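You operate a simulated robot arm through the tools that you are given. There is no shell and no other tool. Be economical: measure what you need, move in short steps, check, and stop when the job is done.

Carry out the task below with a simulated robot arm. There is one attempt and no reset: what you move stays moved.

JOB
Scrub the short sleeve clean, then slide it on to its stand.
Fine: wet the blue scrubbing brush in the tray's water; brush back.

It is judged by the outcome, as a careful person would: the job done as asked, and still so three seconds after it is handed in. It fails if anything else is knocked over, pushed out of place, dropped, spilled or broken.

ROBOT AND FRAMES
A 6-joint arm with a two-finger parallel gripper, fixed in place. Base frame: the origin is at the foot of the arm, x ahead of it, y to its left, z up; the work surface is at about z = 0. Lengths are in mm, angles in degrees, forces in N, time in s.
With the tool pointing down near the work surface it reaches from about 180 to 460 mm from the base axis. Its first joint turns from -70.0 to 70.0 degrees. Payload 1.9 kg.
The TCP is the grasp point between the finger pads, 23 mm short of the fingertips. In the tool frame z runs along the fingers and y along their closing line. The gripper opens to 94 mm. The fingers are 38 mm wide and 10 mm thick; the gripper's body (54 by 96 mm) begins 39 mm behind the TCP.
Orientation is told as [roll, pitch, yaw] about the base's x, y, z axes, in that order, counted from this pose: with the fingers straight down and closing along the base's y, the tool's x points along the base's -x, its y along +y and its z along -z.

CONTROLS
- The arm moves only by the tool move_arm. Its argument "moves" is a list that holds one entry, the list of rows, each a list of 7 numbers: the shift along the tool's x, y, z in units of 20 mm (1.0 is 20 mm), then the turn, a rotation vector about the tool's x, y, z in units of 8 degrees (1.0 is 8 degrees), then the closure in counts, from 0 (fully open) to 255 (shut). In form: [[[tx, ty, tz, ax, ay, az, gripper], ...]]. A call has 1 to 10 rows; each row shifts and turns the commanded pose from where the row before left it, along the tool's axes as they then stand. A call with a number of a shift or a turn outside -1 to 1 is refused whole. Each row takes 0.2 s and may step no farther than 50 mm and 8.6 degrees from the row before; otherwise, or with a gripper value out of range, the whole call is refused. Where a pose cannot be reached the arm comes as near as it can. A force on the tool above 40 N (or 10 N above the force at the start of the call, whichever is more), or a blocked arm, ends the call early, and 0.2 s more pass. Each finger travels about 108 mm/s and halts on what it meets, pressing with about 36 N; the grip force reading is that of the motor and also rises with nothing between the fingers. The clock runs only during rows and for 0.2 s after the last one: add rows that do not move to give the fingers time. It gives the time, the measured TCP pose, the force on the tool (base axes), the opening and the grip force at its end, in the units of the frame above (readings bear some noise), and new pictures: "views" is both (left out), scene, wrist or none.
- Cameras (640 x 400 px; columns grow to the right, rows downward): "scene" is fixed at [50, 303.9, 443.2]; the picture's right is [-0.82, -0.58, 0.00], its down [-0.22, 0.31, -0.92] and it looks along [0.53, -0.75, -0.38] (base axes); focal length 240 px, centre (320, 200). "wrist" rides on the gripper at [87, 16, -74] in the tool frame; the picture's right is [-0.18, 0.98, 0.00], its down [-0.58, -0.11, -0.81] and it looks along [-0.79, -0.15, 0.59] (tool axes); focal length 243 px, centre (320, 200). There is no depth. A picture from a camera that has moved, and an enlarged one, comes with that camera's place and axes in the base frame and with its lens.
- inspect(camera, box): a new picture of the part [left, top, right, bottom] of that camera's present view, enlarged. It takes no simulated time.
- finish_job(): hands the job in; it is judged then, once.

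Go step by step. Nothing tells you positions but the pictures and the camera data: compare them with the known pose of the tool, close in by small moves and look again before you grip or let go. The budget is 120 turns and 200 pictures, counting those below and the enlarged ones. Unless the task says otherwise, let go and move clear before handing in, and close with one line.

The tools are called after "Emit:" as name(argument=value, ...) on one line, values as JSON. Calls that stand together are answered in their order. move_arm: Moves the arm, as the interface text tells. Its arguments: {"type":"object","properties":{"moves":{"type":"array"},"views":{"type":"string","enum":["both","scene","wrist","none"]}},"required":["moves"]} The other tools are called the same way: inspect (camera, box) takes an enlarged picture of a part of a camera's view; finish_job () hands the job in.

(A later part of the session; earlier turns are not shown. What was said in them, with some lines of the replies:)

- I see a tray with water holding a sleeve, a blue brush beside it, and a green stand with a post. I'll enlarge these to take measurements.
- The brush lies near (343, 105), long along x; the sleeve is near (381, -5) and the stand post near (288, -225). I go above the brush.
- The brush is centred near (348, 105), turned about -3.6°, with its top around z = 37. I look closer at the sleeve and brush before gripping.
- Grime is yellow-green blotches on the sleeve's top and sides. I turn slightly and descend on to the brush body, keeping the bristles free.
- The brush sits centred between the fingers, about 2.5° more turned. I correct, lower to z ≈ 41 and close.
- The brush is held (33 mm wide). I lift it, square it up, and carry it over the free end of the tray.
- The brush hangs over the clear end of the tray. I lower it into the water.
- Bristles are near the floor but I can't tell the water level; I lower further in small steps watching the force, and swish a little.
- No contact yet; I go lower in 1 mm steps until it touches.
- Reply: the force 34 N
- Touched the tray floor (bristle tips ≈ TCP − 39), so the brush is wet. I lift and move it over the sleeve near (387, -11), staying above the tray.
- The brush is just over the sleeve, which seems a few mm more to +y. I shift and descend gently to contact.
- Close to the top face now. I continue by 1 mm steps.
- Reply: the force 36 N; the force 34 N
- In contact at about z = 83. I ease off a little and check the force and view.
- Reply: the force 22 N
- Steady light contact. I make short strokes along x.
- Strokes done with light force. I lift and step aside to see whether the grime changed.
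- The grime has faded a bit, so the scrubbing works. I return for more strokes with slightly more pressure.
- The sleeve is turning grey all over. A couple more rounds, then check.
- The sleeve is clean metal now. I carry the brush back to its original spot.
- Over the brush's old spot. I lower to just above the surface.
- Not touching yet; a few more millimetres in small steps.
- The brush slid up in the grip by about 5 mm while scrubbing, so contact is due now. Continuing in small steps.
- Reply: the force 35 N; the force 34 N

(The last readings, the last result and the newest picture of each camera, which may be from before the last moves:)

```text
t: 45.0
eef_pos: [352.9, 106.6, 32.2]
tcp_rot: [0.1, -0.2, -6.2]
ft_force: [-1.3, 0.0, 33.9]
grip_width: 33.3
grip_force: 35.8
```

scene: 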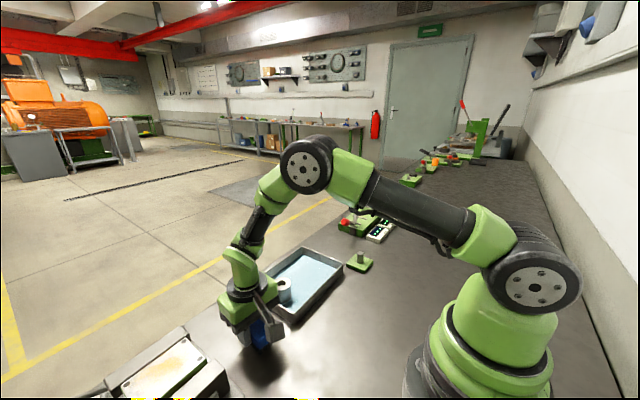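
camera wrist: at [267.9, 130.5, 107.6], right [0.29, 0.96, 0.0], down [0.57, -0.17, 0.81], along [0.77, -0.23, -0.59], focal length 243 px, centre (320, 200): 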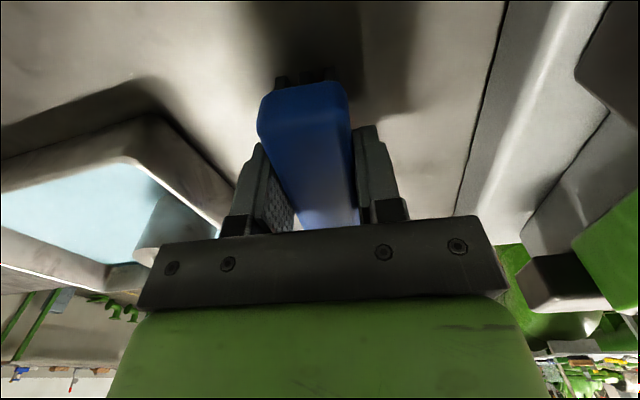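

Contact is made. I ease off 1 mm, open moderately and rise.

Emit:
move_arm(moves=[[[0, 0, -0.06, 0, 0, 0, 230], [0, 0, 0, 0, 0, 0, 140], [0, 0, 0, 0, 0, 0, 100], [0, 0, 0, 0, 0, 0, 80], [0, 0, 0, 0, 0, 0, 80], [0, 0, -0.5, 0, 0, 0, 80], [0, 0, -1, 0, 0, 0, 80], [0, 0, -1, 0, 0, 0, 80], [0, 0, -1, 0, 0, 0, 80], [0, 0, -1, 0, 0, 0, 80]]])

Emit:
inspect(camera="scene", box=[220, 220, 420, 370])

```text
t: 47.2
eef_pos: [351.8, 103.4, 121.8]
tcp_rot: [0.0, 0.0, -6.3]
ft_force: [-0.1, -0.3, -0.2]
grip_width: 64.7
grip_force: 0.0
camera wrist: at [268.1, 130.3, 195.1], right [0.29, 0.96, 0.0], down [0.57, -0.17, 0.81], along [0.77, -0.23, -0.59], focal length 243 px, centre (320, 200)
```

scene: 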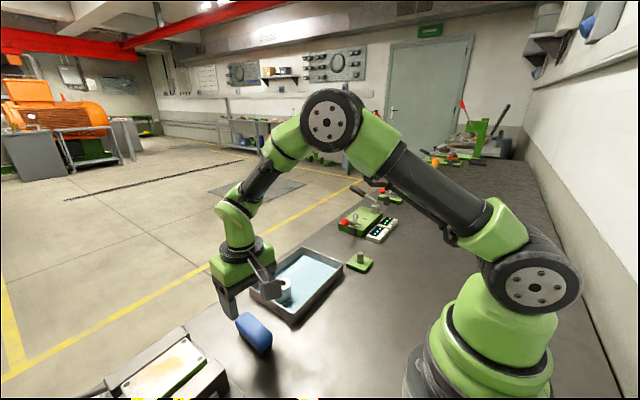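
wrist: 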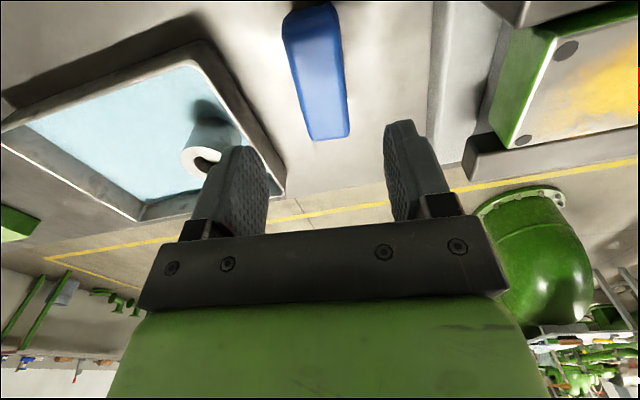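

```text
2.67 times, centred on (320, 295) of scene
camera zoom: at [50.0, 303.9, 443.2], right [-0.82, -0.58, 0.0], down [-0.22, 0.31, -0.92], along [0.53, -0.75, -0.38], focal length 640 px, centre (320, -53)
```

zoom: 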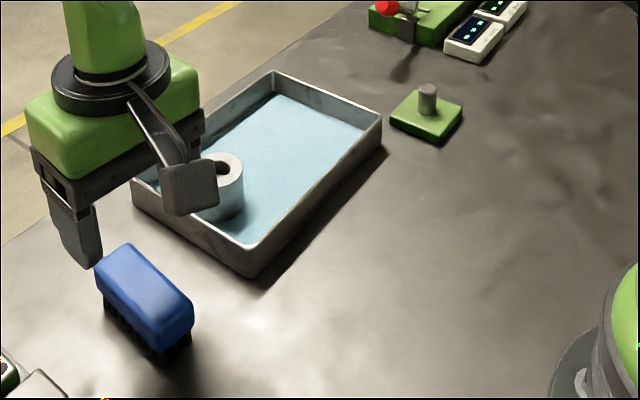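

The brush is back in place within a couple of mm. Next I grip the sleeve with fingers closing along x (more room from the tray wall), so I turn the tool to yaw -90 while rising.

Emit:
move_arm(moves=[[[0, 0, -0.3, 0, 0, 1, 80], [0, 0, -0.3, 0, 0, 1, 80], [0, 0, -0.3, 0, 0, 1, 80], [0, 0, -0.3, 0, 0, 1, 80], [0, 0, -0.3, 0, 0, 1, 80], [0, 0, -0.3, 0, 0, 1, 80], [0, 0, 0, 0, 0, 1, 80], [0, 0, 0, 0, 0, 1, 80], [0, 0, 0, 0, 0, 1, 80], [0, 0, 0, 0, 0, 1, 80]]], views="none")

Emit:
move_arm(moves=[[[0, 0, 0, 0, 0, 0.475, 80], [0, 0, 0, 0, 0, 0, 80]]], views="none")

```text
t: 49.4
eef_pos: [350.7, 105.0, 158.1]
tcp_rot: [0.0, 0.1, -86.4]
ft_force: [0.1, -0.3, 0.3]
grip_width: 64.6
grip_force: 0.1
```

```text
t: 50.0
eef_pos: [350.6, 104.9, 157.3]
tcp_rot: [0.0, 0.2, -90.1]
ft_force: [0.4, 0.6, 0.4]
grip_width: 64.5
grip_force: 0.1
```

Emit:
move_arm(moves=[[[-0.933, 0.287, 0, 0, 0, 0, 80], [-0.933, 0.287, 0, 0, 0, 0, 80], [-0.933, 0.287, 0, 0, 0, 0, 80], [-0.933, 0.287, 0, 0, 0, 0, 80], [-0.933, 0.287, 0, 0, 0, 0, 80], [-0.933, 0.287, 0, 0, 0, 0, 80], [0, 0, 1, 0, 0, 0, 80], [0, 0, 1, 0, 0, 0, 80], [0, 0, 0.5, 0, 0, 0, 80], [0, 0, 0, 0, 0, 0, 80]]])

Emit:
inspect(camera="scene", box=[235, 200, 355, 310])

```text
t: 52.2
eef_pos: [385.0, -8.2, 109.5]
tcp_rot: [0.0, 0.1, -90.0]
ft_force: [-0.1, 0.0, -0.3]
grip_width: 64.4
grip_force: 0.1
camera wrist: at [402.1, 79.0, 182.5], right [0.98, -0.19, 0.0], down [-0.11, -0.58, 0.81], along [-0.15, -0.79, -0.59], focal length 243 px, centre (320, 200)
```

scene: 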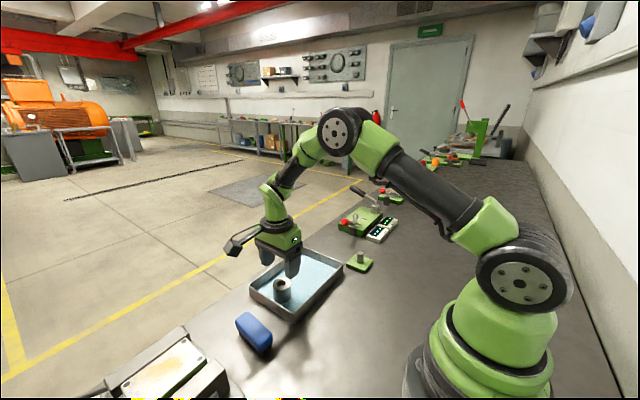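
wrist: 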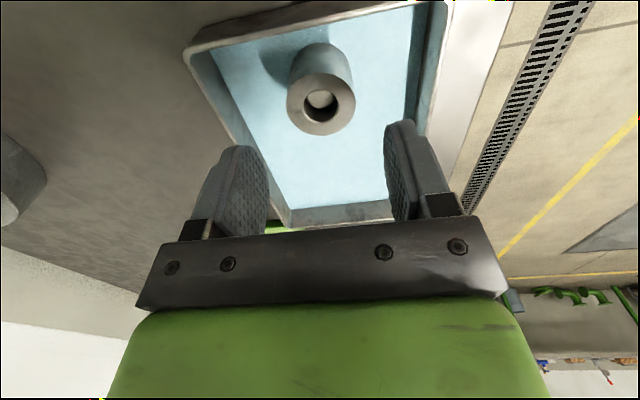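

```text
3.64 times, centred on (295, 255) of scene
camera zoom: at [50.0, 303.9, 443.2], right [-0.82, -0.58, 0.0], down [-0.22, 0.31, -0.92], along [0.53, -0.75, -0.38], focal length 873 px, centre (411, 0)
```

zoom: 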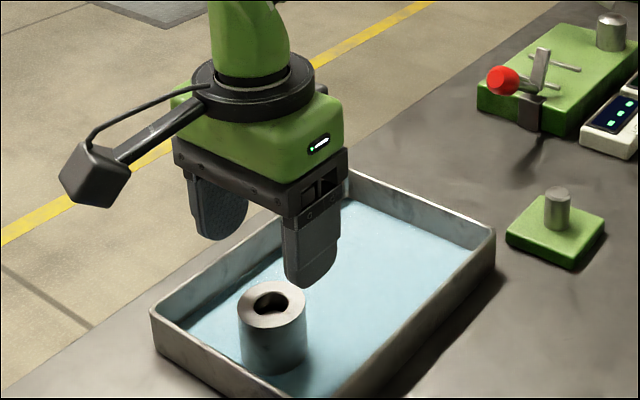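

The sleeve is centred at about (386, -6), 43 mm across, bore ≈ 21 mm. I descend around it and close.

Emit:
move_arm(moves=[[[0.09, 0.07, 0.8, 0, 0, 0, 80], [0, 0, 0.8, 0, 0, 0, 80], [0, 0, 0.8, 0, 0, 0, 80], [0, 0, 0.8, 0, 0, 0, 80], [0, 0, 0.45, 0, 0, 0, 80], [0, 0, 0, 0, 0, 0, 80]]])

```text
t: 53.6
eef_pos: [385.2, -5.4, 34.3]
tcp_rot: [-0.1, 0.1, -89.9]
ft_force: [-0.4, -0.2, 0.0]
grip_width: 64.5
grip_force: 0.1
camera wrist: at [403.5, 80.4, 108.8], right [0.98, -0.18, 0.0], down [-0.11, -0.58, 0.81], along [-0.15, -0.79, -0.59], focal length 243 px, centre (320, 200)
```

scene: 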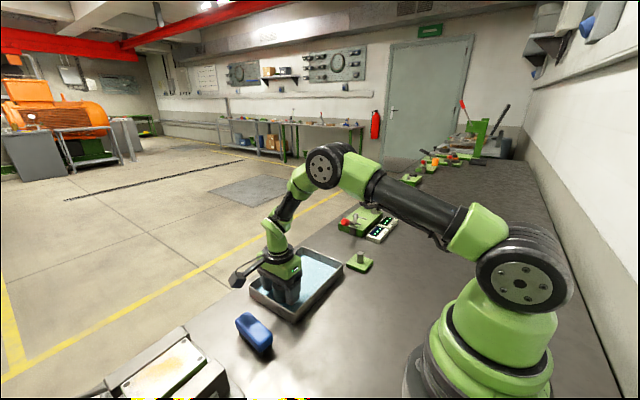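
wrist: 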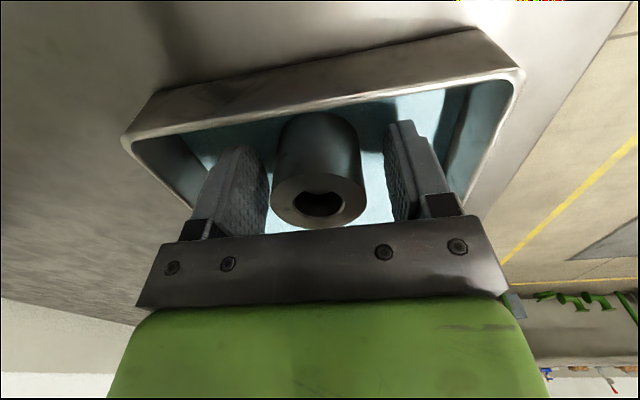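

Sleeve between the fingers, centred. Closing, then a small lift.

Emit:
move_arm(moves=[[[0, 0, 0, 0, 0, 0, 110], [0, 0, 0, 0, 0, 0, 140], [0, 0, 0, 0, 0, 0, 170], [0, 0, 0, 0, 0, 0, 200], [0, 0, 0, 0, 0, 0, 230], [0, 0, 0, 0, 0, 0, 230]]], views="none")

Emit:
move_arm(moves=[[[0, 0, -0.4, 0, 0, 0, 230], [0, 0, -1, 0, 0, 0, 230], [0, 0, -1, 0, 0, 0, 230], [0, 0, -1, 0, 0, 0, 230], [0, 0, -1, 0, 0, 0, 230], [0, 0, -0.6, 0, 0, 0, 230], [0, 0, 0, 0, 0, 0, 230]]])

Emit:
inspect(camera="scene", box=[235, 180, 395, 310])

```text
t: 55.0
eef_pos: [384.4, -6.6, 36.1]
tcp_rot: [-0.1, 0.1, -90.1]
ft_force: [-25.0, -1.0, 11.7]
grip_width: 43.6
grip_force: 35.6
```

```text
t: 56.6
eef_pos: [385.0, -4.8, 135.5]
tcp_rot: [0.1, 0.1, -90.1]
ft_force: [0.7, -0.1, -1.6]
grip_width: 43.6
grip_force: 36.0
camera wrist: at [402.8, 81.0, 208.9], right [0.98, -0.18, 0.0], down [-0.11, -0.58, 0.81], along [-0.15, -0.79, -0.59], focal length 243 px, centre (320, 200)
```

scene: 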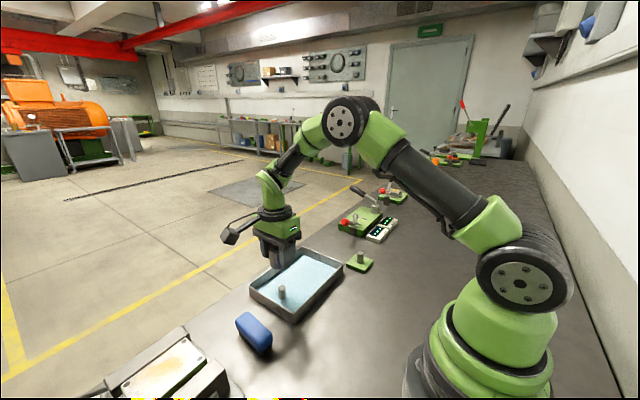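
wrist: 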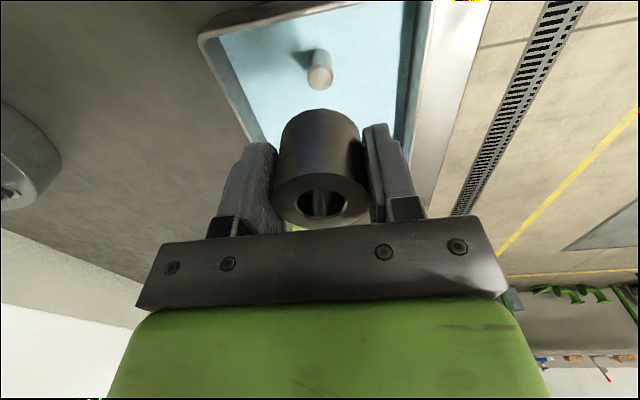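

```text
3.08 times, centred on (315, 245) of scene
camera zoom: at [50.0, 303.9, 443.2], right [-0.82, -0.58, 0.0], down [-0.22, 0.31, -0.92], along [0.53, -0.75, -0.38], focal length 739 px, centre (335, 62)
```

zoom: 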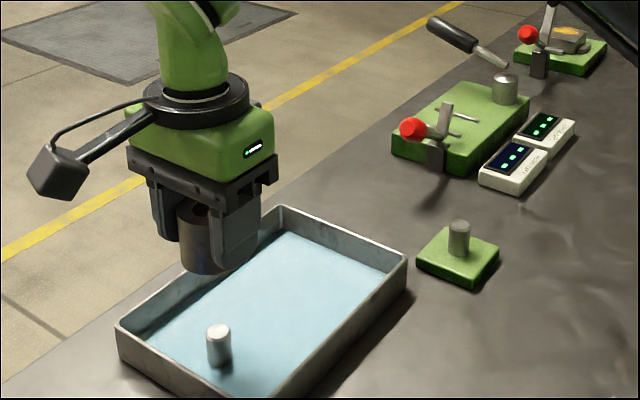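

The sleeve is held and lifted (it had sat on a little peg in the tray). Now I carry it across toward the stand, stopping above it to look.

Emit:
move_arm(moves=[[[-1, -0.44, 0, 0, 0, 0, 230], [-1, -0.44, 0, 0, 0, 0, 230], [-1, -0.44, 0, 0, 0, 0, 230], [-1, -0.44, 0, 0, 0, 0, 230], [-1, -0.44, 0, 0, 0, 0, 230], [-1, -0.44, 0, 0, 0, 0, 230], [-1, -0.44, 0, 0, 0, 0, 230], [-1, -0.44, 0, 0, 0, 0, 230], [-1, -0.44, 0, 0, 0, 0, 230], [-1, -0.44, 0, 0, 0, 0, 230]]], views="none")

Emit:
move_arm(moves=[[[-0.5, -0.2, 0, 0, 0, 0, 230], [-0.5, -0.2, 0, 0, 0, 0, 230], [0, 0, 0, 0, 0, 0, 230]]])

Emit:
inspect(camera="wrist", box=[240, 20, 400, 140])

Emit:
inspect(camera="scene", box=[310, 190, 410, 280])

```text
t: 58.8
eef_pos: [298.9, -203.8, 135.9]
tcp_rot: [0.0, 0.1, -90.1]
ft_force: [0.7, -0.3, -0.9]
grip_width: 43.4
grip_force: 35.7
```

```text
t: 59.6
eef_pos: [290.2, -224.6, 135.1]
tcp_rot: [0.0, 0.0, -90.0]
ft_force: [-0.6, 0.1, -2.0]
grip_width: 43.5
grip_force: 36.2
camera wrist: at [306.9, -138.8, 208.8], right [0.98, -0.19, 0.0], down [-0.11, -0.58, 0.81], along [-0.15, -0.79, -0.59], focal length 243 px, centre (320, 200)
```

scene: 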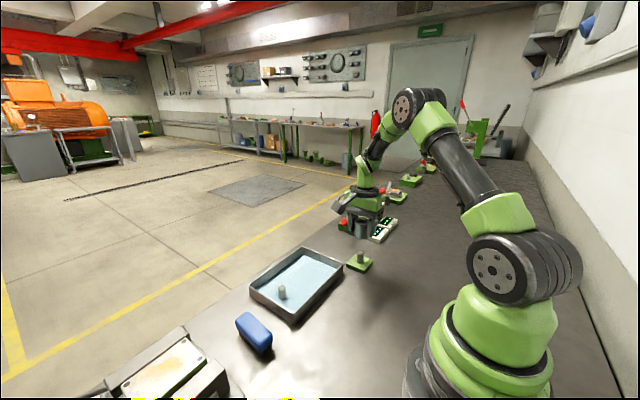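
wrist: 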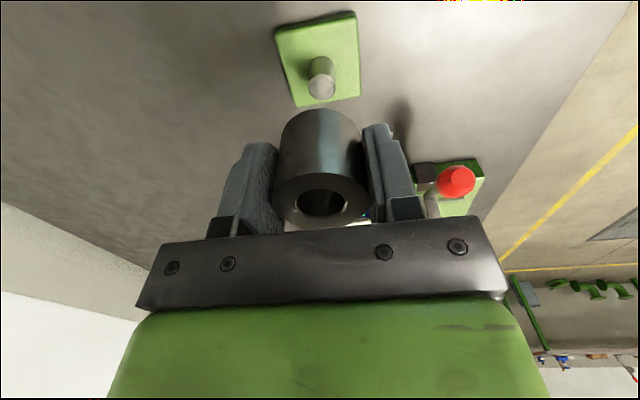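

```text
3.33 times, centred on (320, 80) of wrist
camera zoom: at [306.9, -138.8, 208.8], right [0.98, -0.19, 0.0], down [-0.11, -0.58, 0.81], along [-0.15, -0.79, -0.59], focal length 809 px, centre (320, 600)
```

zoom: 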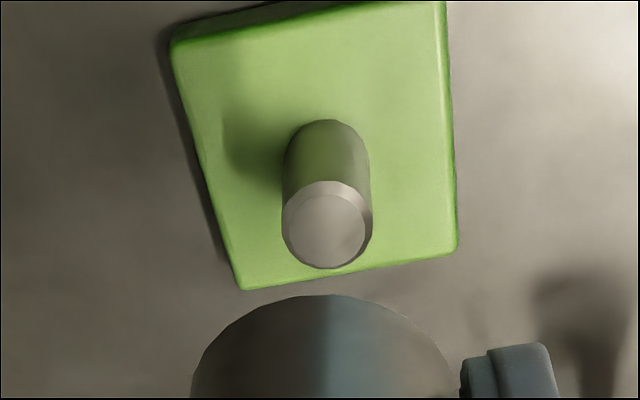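

```text
4.44 times, centred on (360, 235) of scene
camera zoom: at [50.0, 303.9, 443.2], right [-0.82, -0.58, 0.0], down [-0.22, 0.31, -0.92], along [0.53, -0.75, -0.38], focal length 1067 px, centre (142, 44)
```

zoom: 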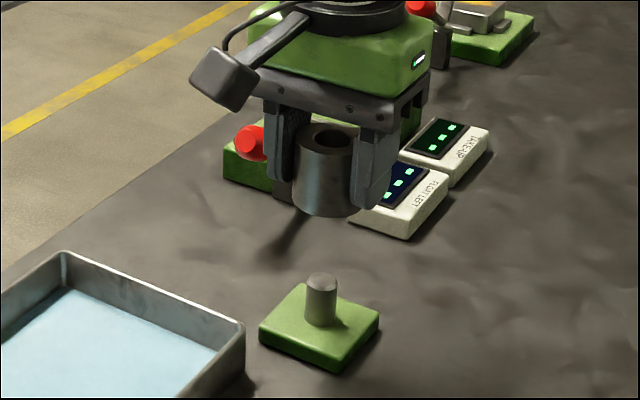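

The stand post top is around z ≈ 42, and the sleeve axis needs about -2.3 mm in y. I shift and lower until just above the post, then look.

Emit:
move_arm(moves=[[[-0.115, 0.025, 0.5, 0, 0, 0, 230], [0, 0, 0.8, 0, 0, 0, 230], [0, 0, 0.8, 0, 0, 0, 230], [0, 0, 0.5, 0, 0, 0, 230], [0, 0, 0, 0, 0, 0, 230]]], views="none")

Emit:
inspect(camera="scene", box=[320, 200, 400, 280])

Emit:
inspect(camera="wrist", box=[240, 40, 400, 240])

```text
t: 60.8
eef_pos: [292.2, -228.0, 82.7]
tcp_rot: [0.1, 0.0, -90.0]
ft_force: [-0.3, 0.4, -1.5]
grip_width: 43.3
grip_force: 36.1
```

```text
5.00 times, centred on (360, 240) of scene
camera zoom: at [50.0, 303.9, 443.2], right [-0.82, -0.58, 0.0], down [-0.22, 0.31, -0.92], along [0.53, -0.75, -0.38], focal length 1200 px, centre (120, 0)
```

zoom: 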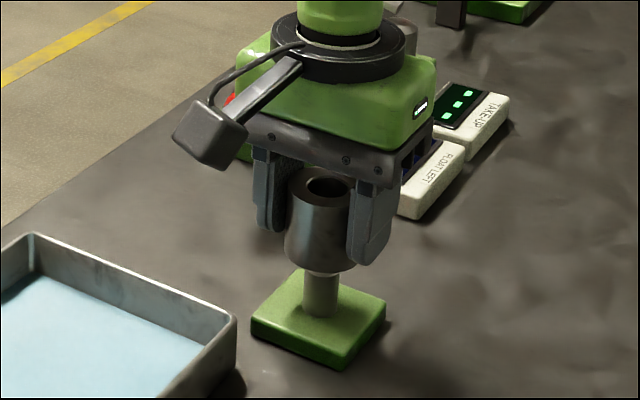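

```text
2.00 times, centred on (320, 140) of wrist
camera zoom: at [308.2, -141.8, 157.1], right [0.98, -0.18, 0.0], down [-0.11, -0.58, 0.81], along [-0.15, -0.79, -0.59], focal length 485 px, centre (320, 320)
```

zoom: 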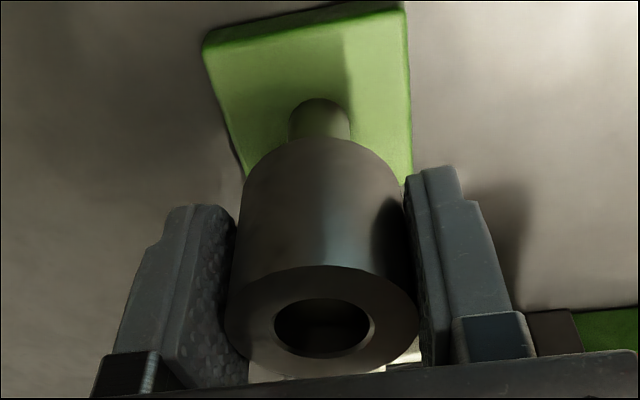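

Post and sleeve line up in both views to within about 1 mm. I lower slowly and watch the force.

Emit:
move_arm(moves=[[[-0.02, 0, 0.15, 0, 0, 0, 230], [0, 0, 0.1, 0, 0, 0, 230], [0, 0, 0.1, 0, 0, 0, 230], [0, 0, 0.1, 0, 0, 0, 230], [0, 0, 0.1, 0, 0, 0, 230], [0, 0, 0.1, 0, 0, 0, 230], [0, 0, 0, 0, 0, 0, 230]]], views="none")

Emit:
inspect(camera="scene", box=[330, 215, 390, 275])

```text
t: 62.4
eef_pos: [291.9, -227.3, 68.3]
tcp_rot: [0.0, 0.1, -90.1]
ft_force: [-0.5, 0.3, -2.2]
grip_width: 43.5
grip_force: 36.3
```

```text
6.67 times, centred on (360, 245) of scene
camera zoom: at [50.0, 303.9, 443.2], right [-0.82, -0.58, 0.0], down [-0.22, 0.31, -0.92], along [0.53, -0.75, -0.38], focal length 1600 px, centre (53, -100)
```

zoom: 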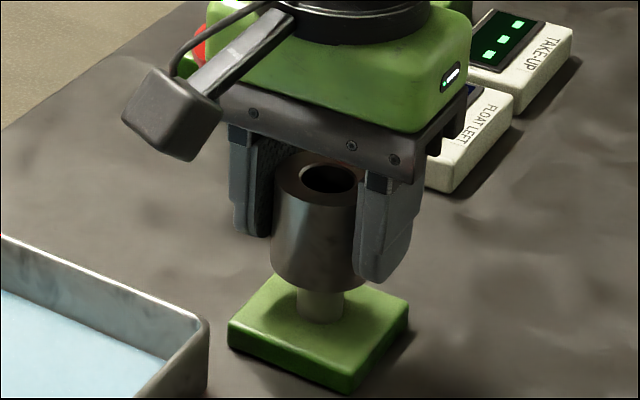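

No resistance; the post seems to be entering the bore. I continue.

Emit:
move_arm(moves=[[[0, 0, 0.1, 0, 0, 0, 230], [0, 0, 0.1, 0, 0, 0, 230], [0, 0, 0.1, 0, 0, 0, 230], [0, 0, 0.1, 0, 0, 0, 230], [0, 0, 0.1, 0, 0, 0, 230], [0, 0, 0.1, 0, 0, 0, 230], [0, 0, 0, 0, 0, 0, 230]]], views="none")

Emit:
inspect(camera="scene", box=[330, 215, 390, 275])

```text
t: 64.0
eef_pos: [290.1, -227.9, 57.8]
tcp_rot: [0.0, 0.1, -90.0]
ft_force: [-4.5, -5.9, -0.1]
grip_width: 43.6
grip_force: 36.3
```

```text
6.67 times, centred on (360, 245) of scene
camera zoom: at [50.0, 303.9, 443.2], right [-0.82, -0.58, 0.0], down [-0.22, 0.31, -0.92], along [0.53, -0.75, -0.38], focal length 1600 px, centre (53, -100)
```

zoom: 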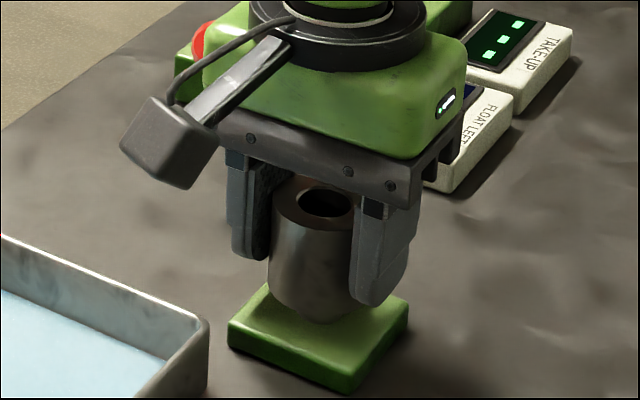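

The sleeve is on the post with small side forces; I nudge 0.6 mm to relieve them and go on down.

Emit:
move_arm(moves=[[[-0.03, -0.02, 0, 0, 0, 0, 230], [0, 0, 0.1, 0, 0, 0, 230], [0, 0, 0.1, 0, 0, 0, 230], [0, 0, 0.1, 0, 0, 0, 230], [0, 0, 0, 0, 0, 0, 230]]], views="none")

Emit:
move_arm(moves=[[[0, 0, 0.1, 0, 0, 0, 230], [0, 0, 0.1, 0, 0, 0, 230], [0, 0, 0.1, 0, 0, 0, 230], [0, 0, 0, 0, 0, 0, 230]]], views="none")

Emit:
inspect(camera="scene", box=[330, 215, 390, 275])

```text
t: 65.2
eef_pos: [291.0, -227.7, 52.9]
tcp_rot: [0.0, 0.0, -90.1]
ft_force: [-0.1, -0.5, -2.3]
grip_width: 43.5
grip_force: 35.7
```

```text
t: 66.2
eef_pos: [290.8, -228.5, 46.2]
tcp_rot: [0.0, 0.1, -90.0]
ft_force: [0.5, 0.0, -2.7]
grip_width: 43.5
grip_force: 35.9
```

```text
6.67 times, centred on (360, 245) of scene
camera zoom: at [50.0, 303.9, 443.2], right [-0.82, -0.58, 0.0], down [-0.22, 0.31, -0.92], along [0.53, -0.75, -0.38], focal length 1600 px, centre (53, -100)
```

zoom: 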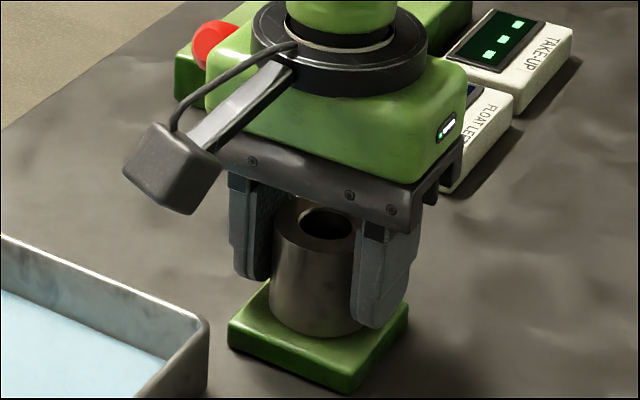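

The force is clear and the sleeve is nearly down. Last millimetres until it touches the plate.

Emit:
move_arm(moves=[[[0, 0, 0.06, 0, 0, 0, 230], [0, 0, 0.06, 0, 0, 0, 230], [0, 0, 0.06, 0, 0, 0, 230], [0, 0, 0, 0, 0, 0, 230]]], views="none")

Emit:
move_arm(moves=[[[0, 0, 0.05, 0, 0, 0, 230], [0, 0, 0, 0, 0, 0, 230]]], views="none")

Emit:
inspect(camera="scene", box=[330, 215, 390, 275])

```text
t: 66.8
eef_pos: [289.6, -227.7, 45.8]
tcp_rot: [-0.1, 0.2, -90.1]
ft_force: [0.0, 1.7, -0.7]
grip_width: 43.6
grip_force: 36.5
stopped in row 2: the force on the tool passed its limit (the readings are from after the stop); the commanded pose is now the measured one
```

```text
t: 67.4
eef_pos: [289.6, -228.1, 44.6]
tcp_rot: [-0.1, 0.2, -90.2]
ft_force: [-11.9, 7.7, 23.4]
grip_width: 43.3
grip_force: 36.1
```

```text
6.67 times, centred on (360, 245) of scene
camera zoom: at [49.9, 303.9, 443.1], right [-0.82, -0.58, 0.0], down [-0.22, 0.31, -0.92], along [0.53, -0.75, -0.38], focal length 1600 px, centre (53, -100)
```

zoom: 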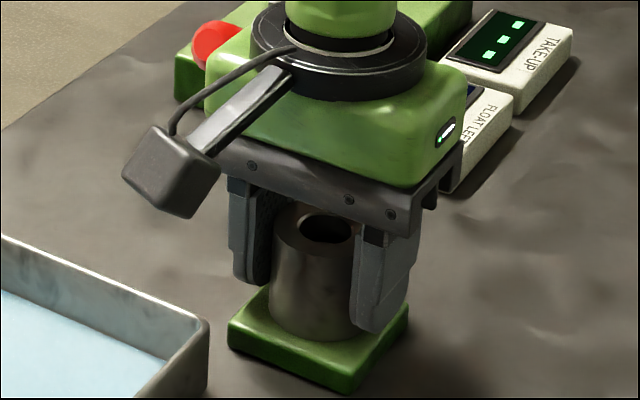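

Seated on the plate (contact at z ≈ 45). I ease off, open and rise straight up.

Emit:
move_arm(moves=[[[0, 0, -0.03, 0, 0, 0, 230], [0, 0, 0, 0, 0, 0, 150], [0, 0, 0, 0, 0, 0, 110], [0, 0, 0, 0, 0, 0, 80], [0, 0, 0, 0, 0, 0, 80], [0, 0, -0.4, 0, 0, 0, 80], [0, 0, -1, 0, 0, 0, 80], [0, 0, -1, 0, 0, 0, 80], [0, 0, -1, 0, 0, 0, 80], [0, 0, -1, 0, 0, 0, 80]]])

Emit:
inspect(camera="scene", box=[220, 220, 420, 370])

Emit:
inspect(camera="scene", box=[330, 215, 390, 275])

```text
t: 69.6
eef_pos: [290.7, -226.9, 132.9]
tcp_rot: [-0.2, 0.2, -90.2]
ft_force: [-0.5, 1.0, 0.9]
grip_width: 64.4
grip_force: 0.0
camera wrist: at [308.0, -141.5, 207.4], right [0.98, -0.19, 0.0], down [-0.11, -0.58, 0.8], along [-0.15, -0.79, -0.59], focal length 243 px, centre (320, 200)
```

scene: 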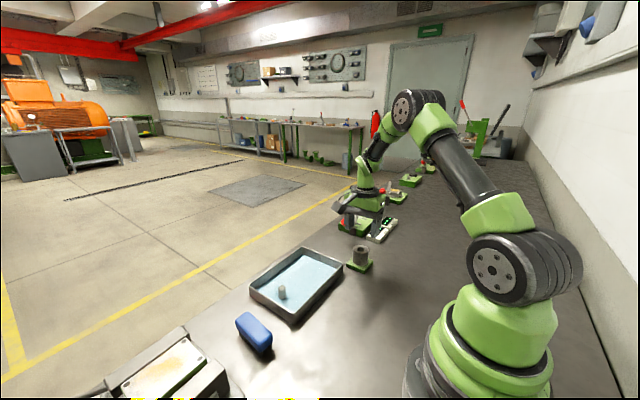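
wrist: 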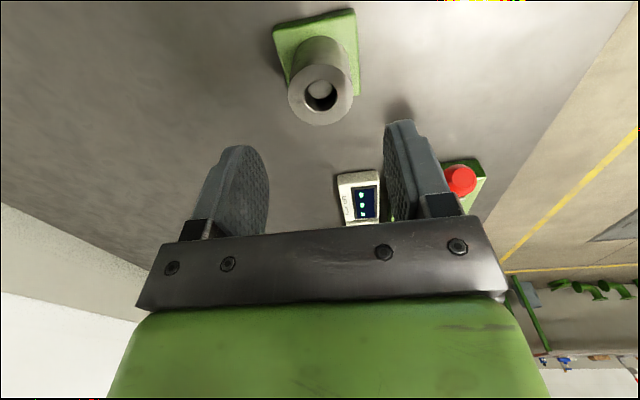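

```text
2.67 times, centred on (320, 295) of scene
camera zoom: at [50.0, 303.9, 443.2], right [-0.82, -0.58, 0.0], down [-0.22, 0.31, -0.92], along [0.53, -0.75, -0.38], focal length 640 px, centre (320, -53)
```

zoom: 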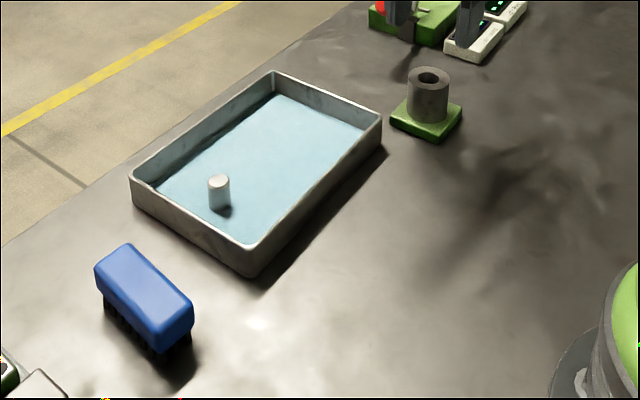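

```text
6.67 times, centred on (360, 245) of scene
camera zoom: at [50.0, 303.9, 443.2], right [-0.82, -0.58, 0.0], down [-0.22, 0.31, -0.92], along [0.53, -0.75, -0.38], focal length 1600 px, centre (53, -100)
```

zoom: 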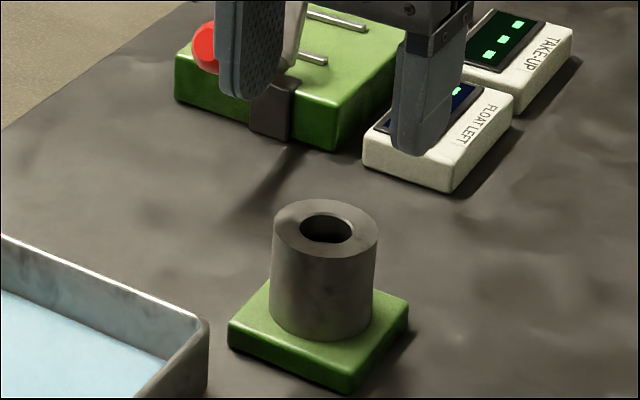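

The sleeve stands clean and upright on its stand. The brush is back by the tray, everything else is undisturbed and the gripper is clear, so I hand in.

Emit:
finish_job()

```text
The job is handed in.
```

The short sleeve was scrubbed clean with the wetted blue brush and slid on to its stand. The brush was put back within about 5 mm of where it lay.
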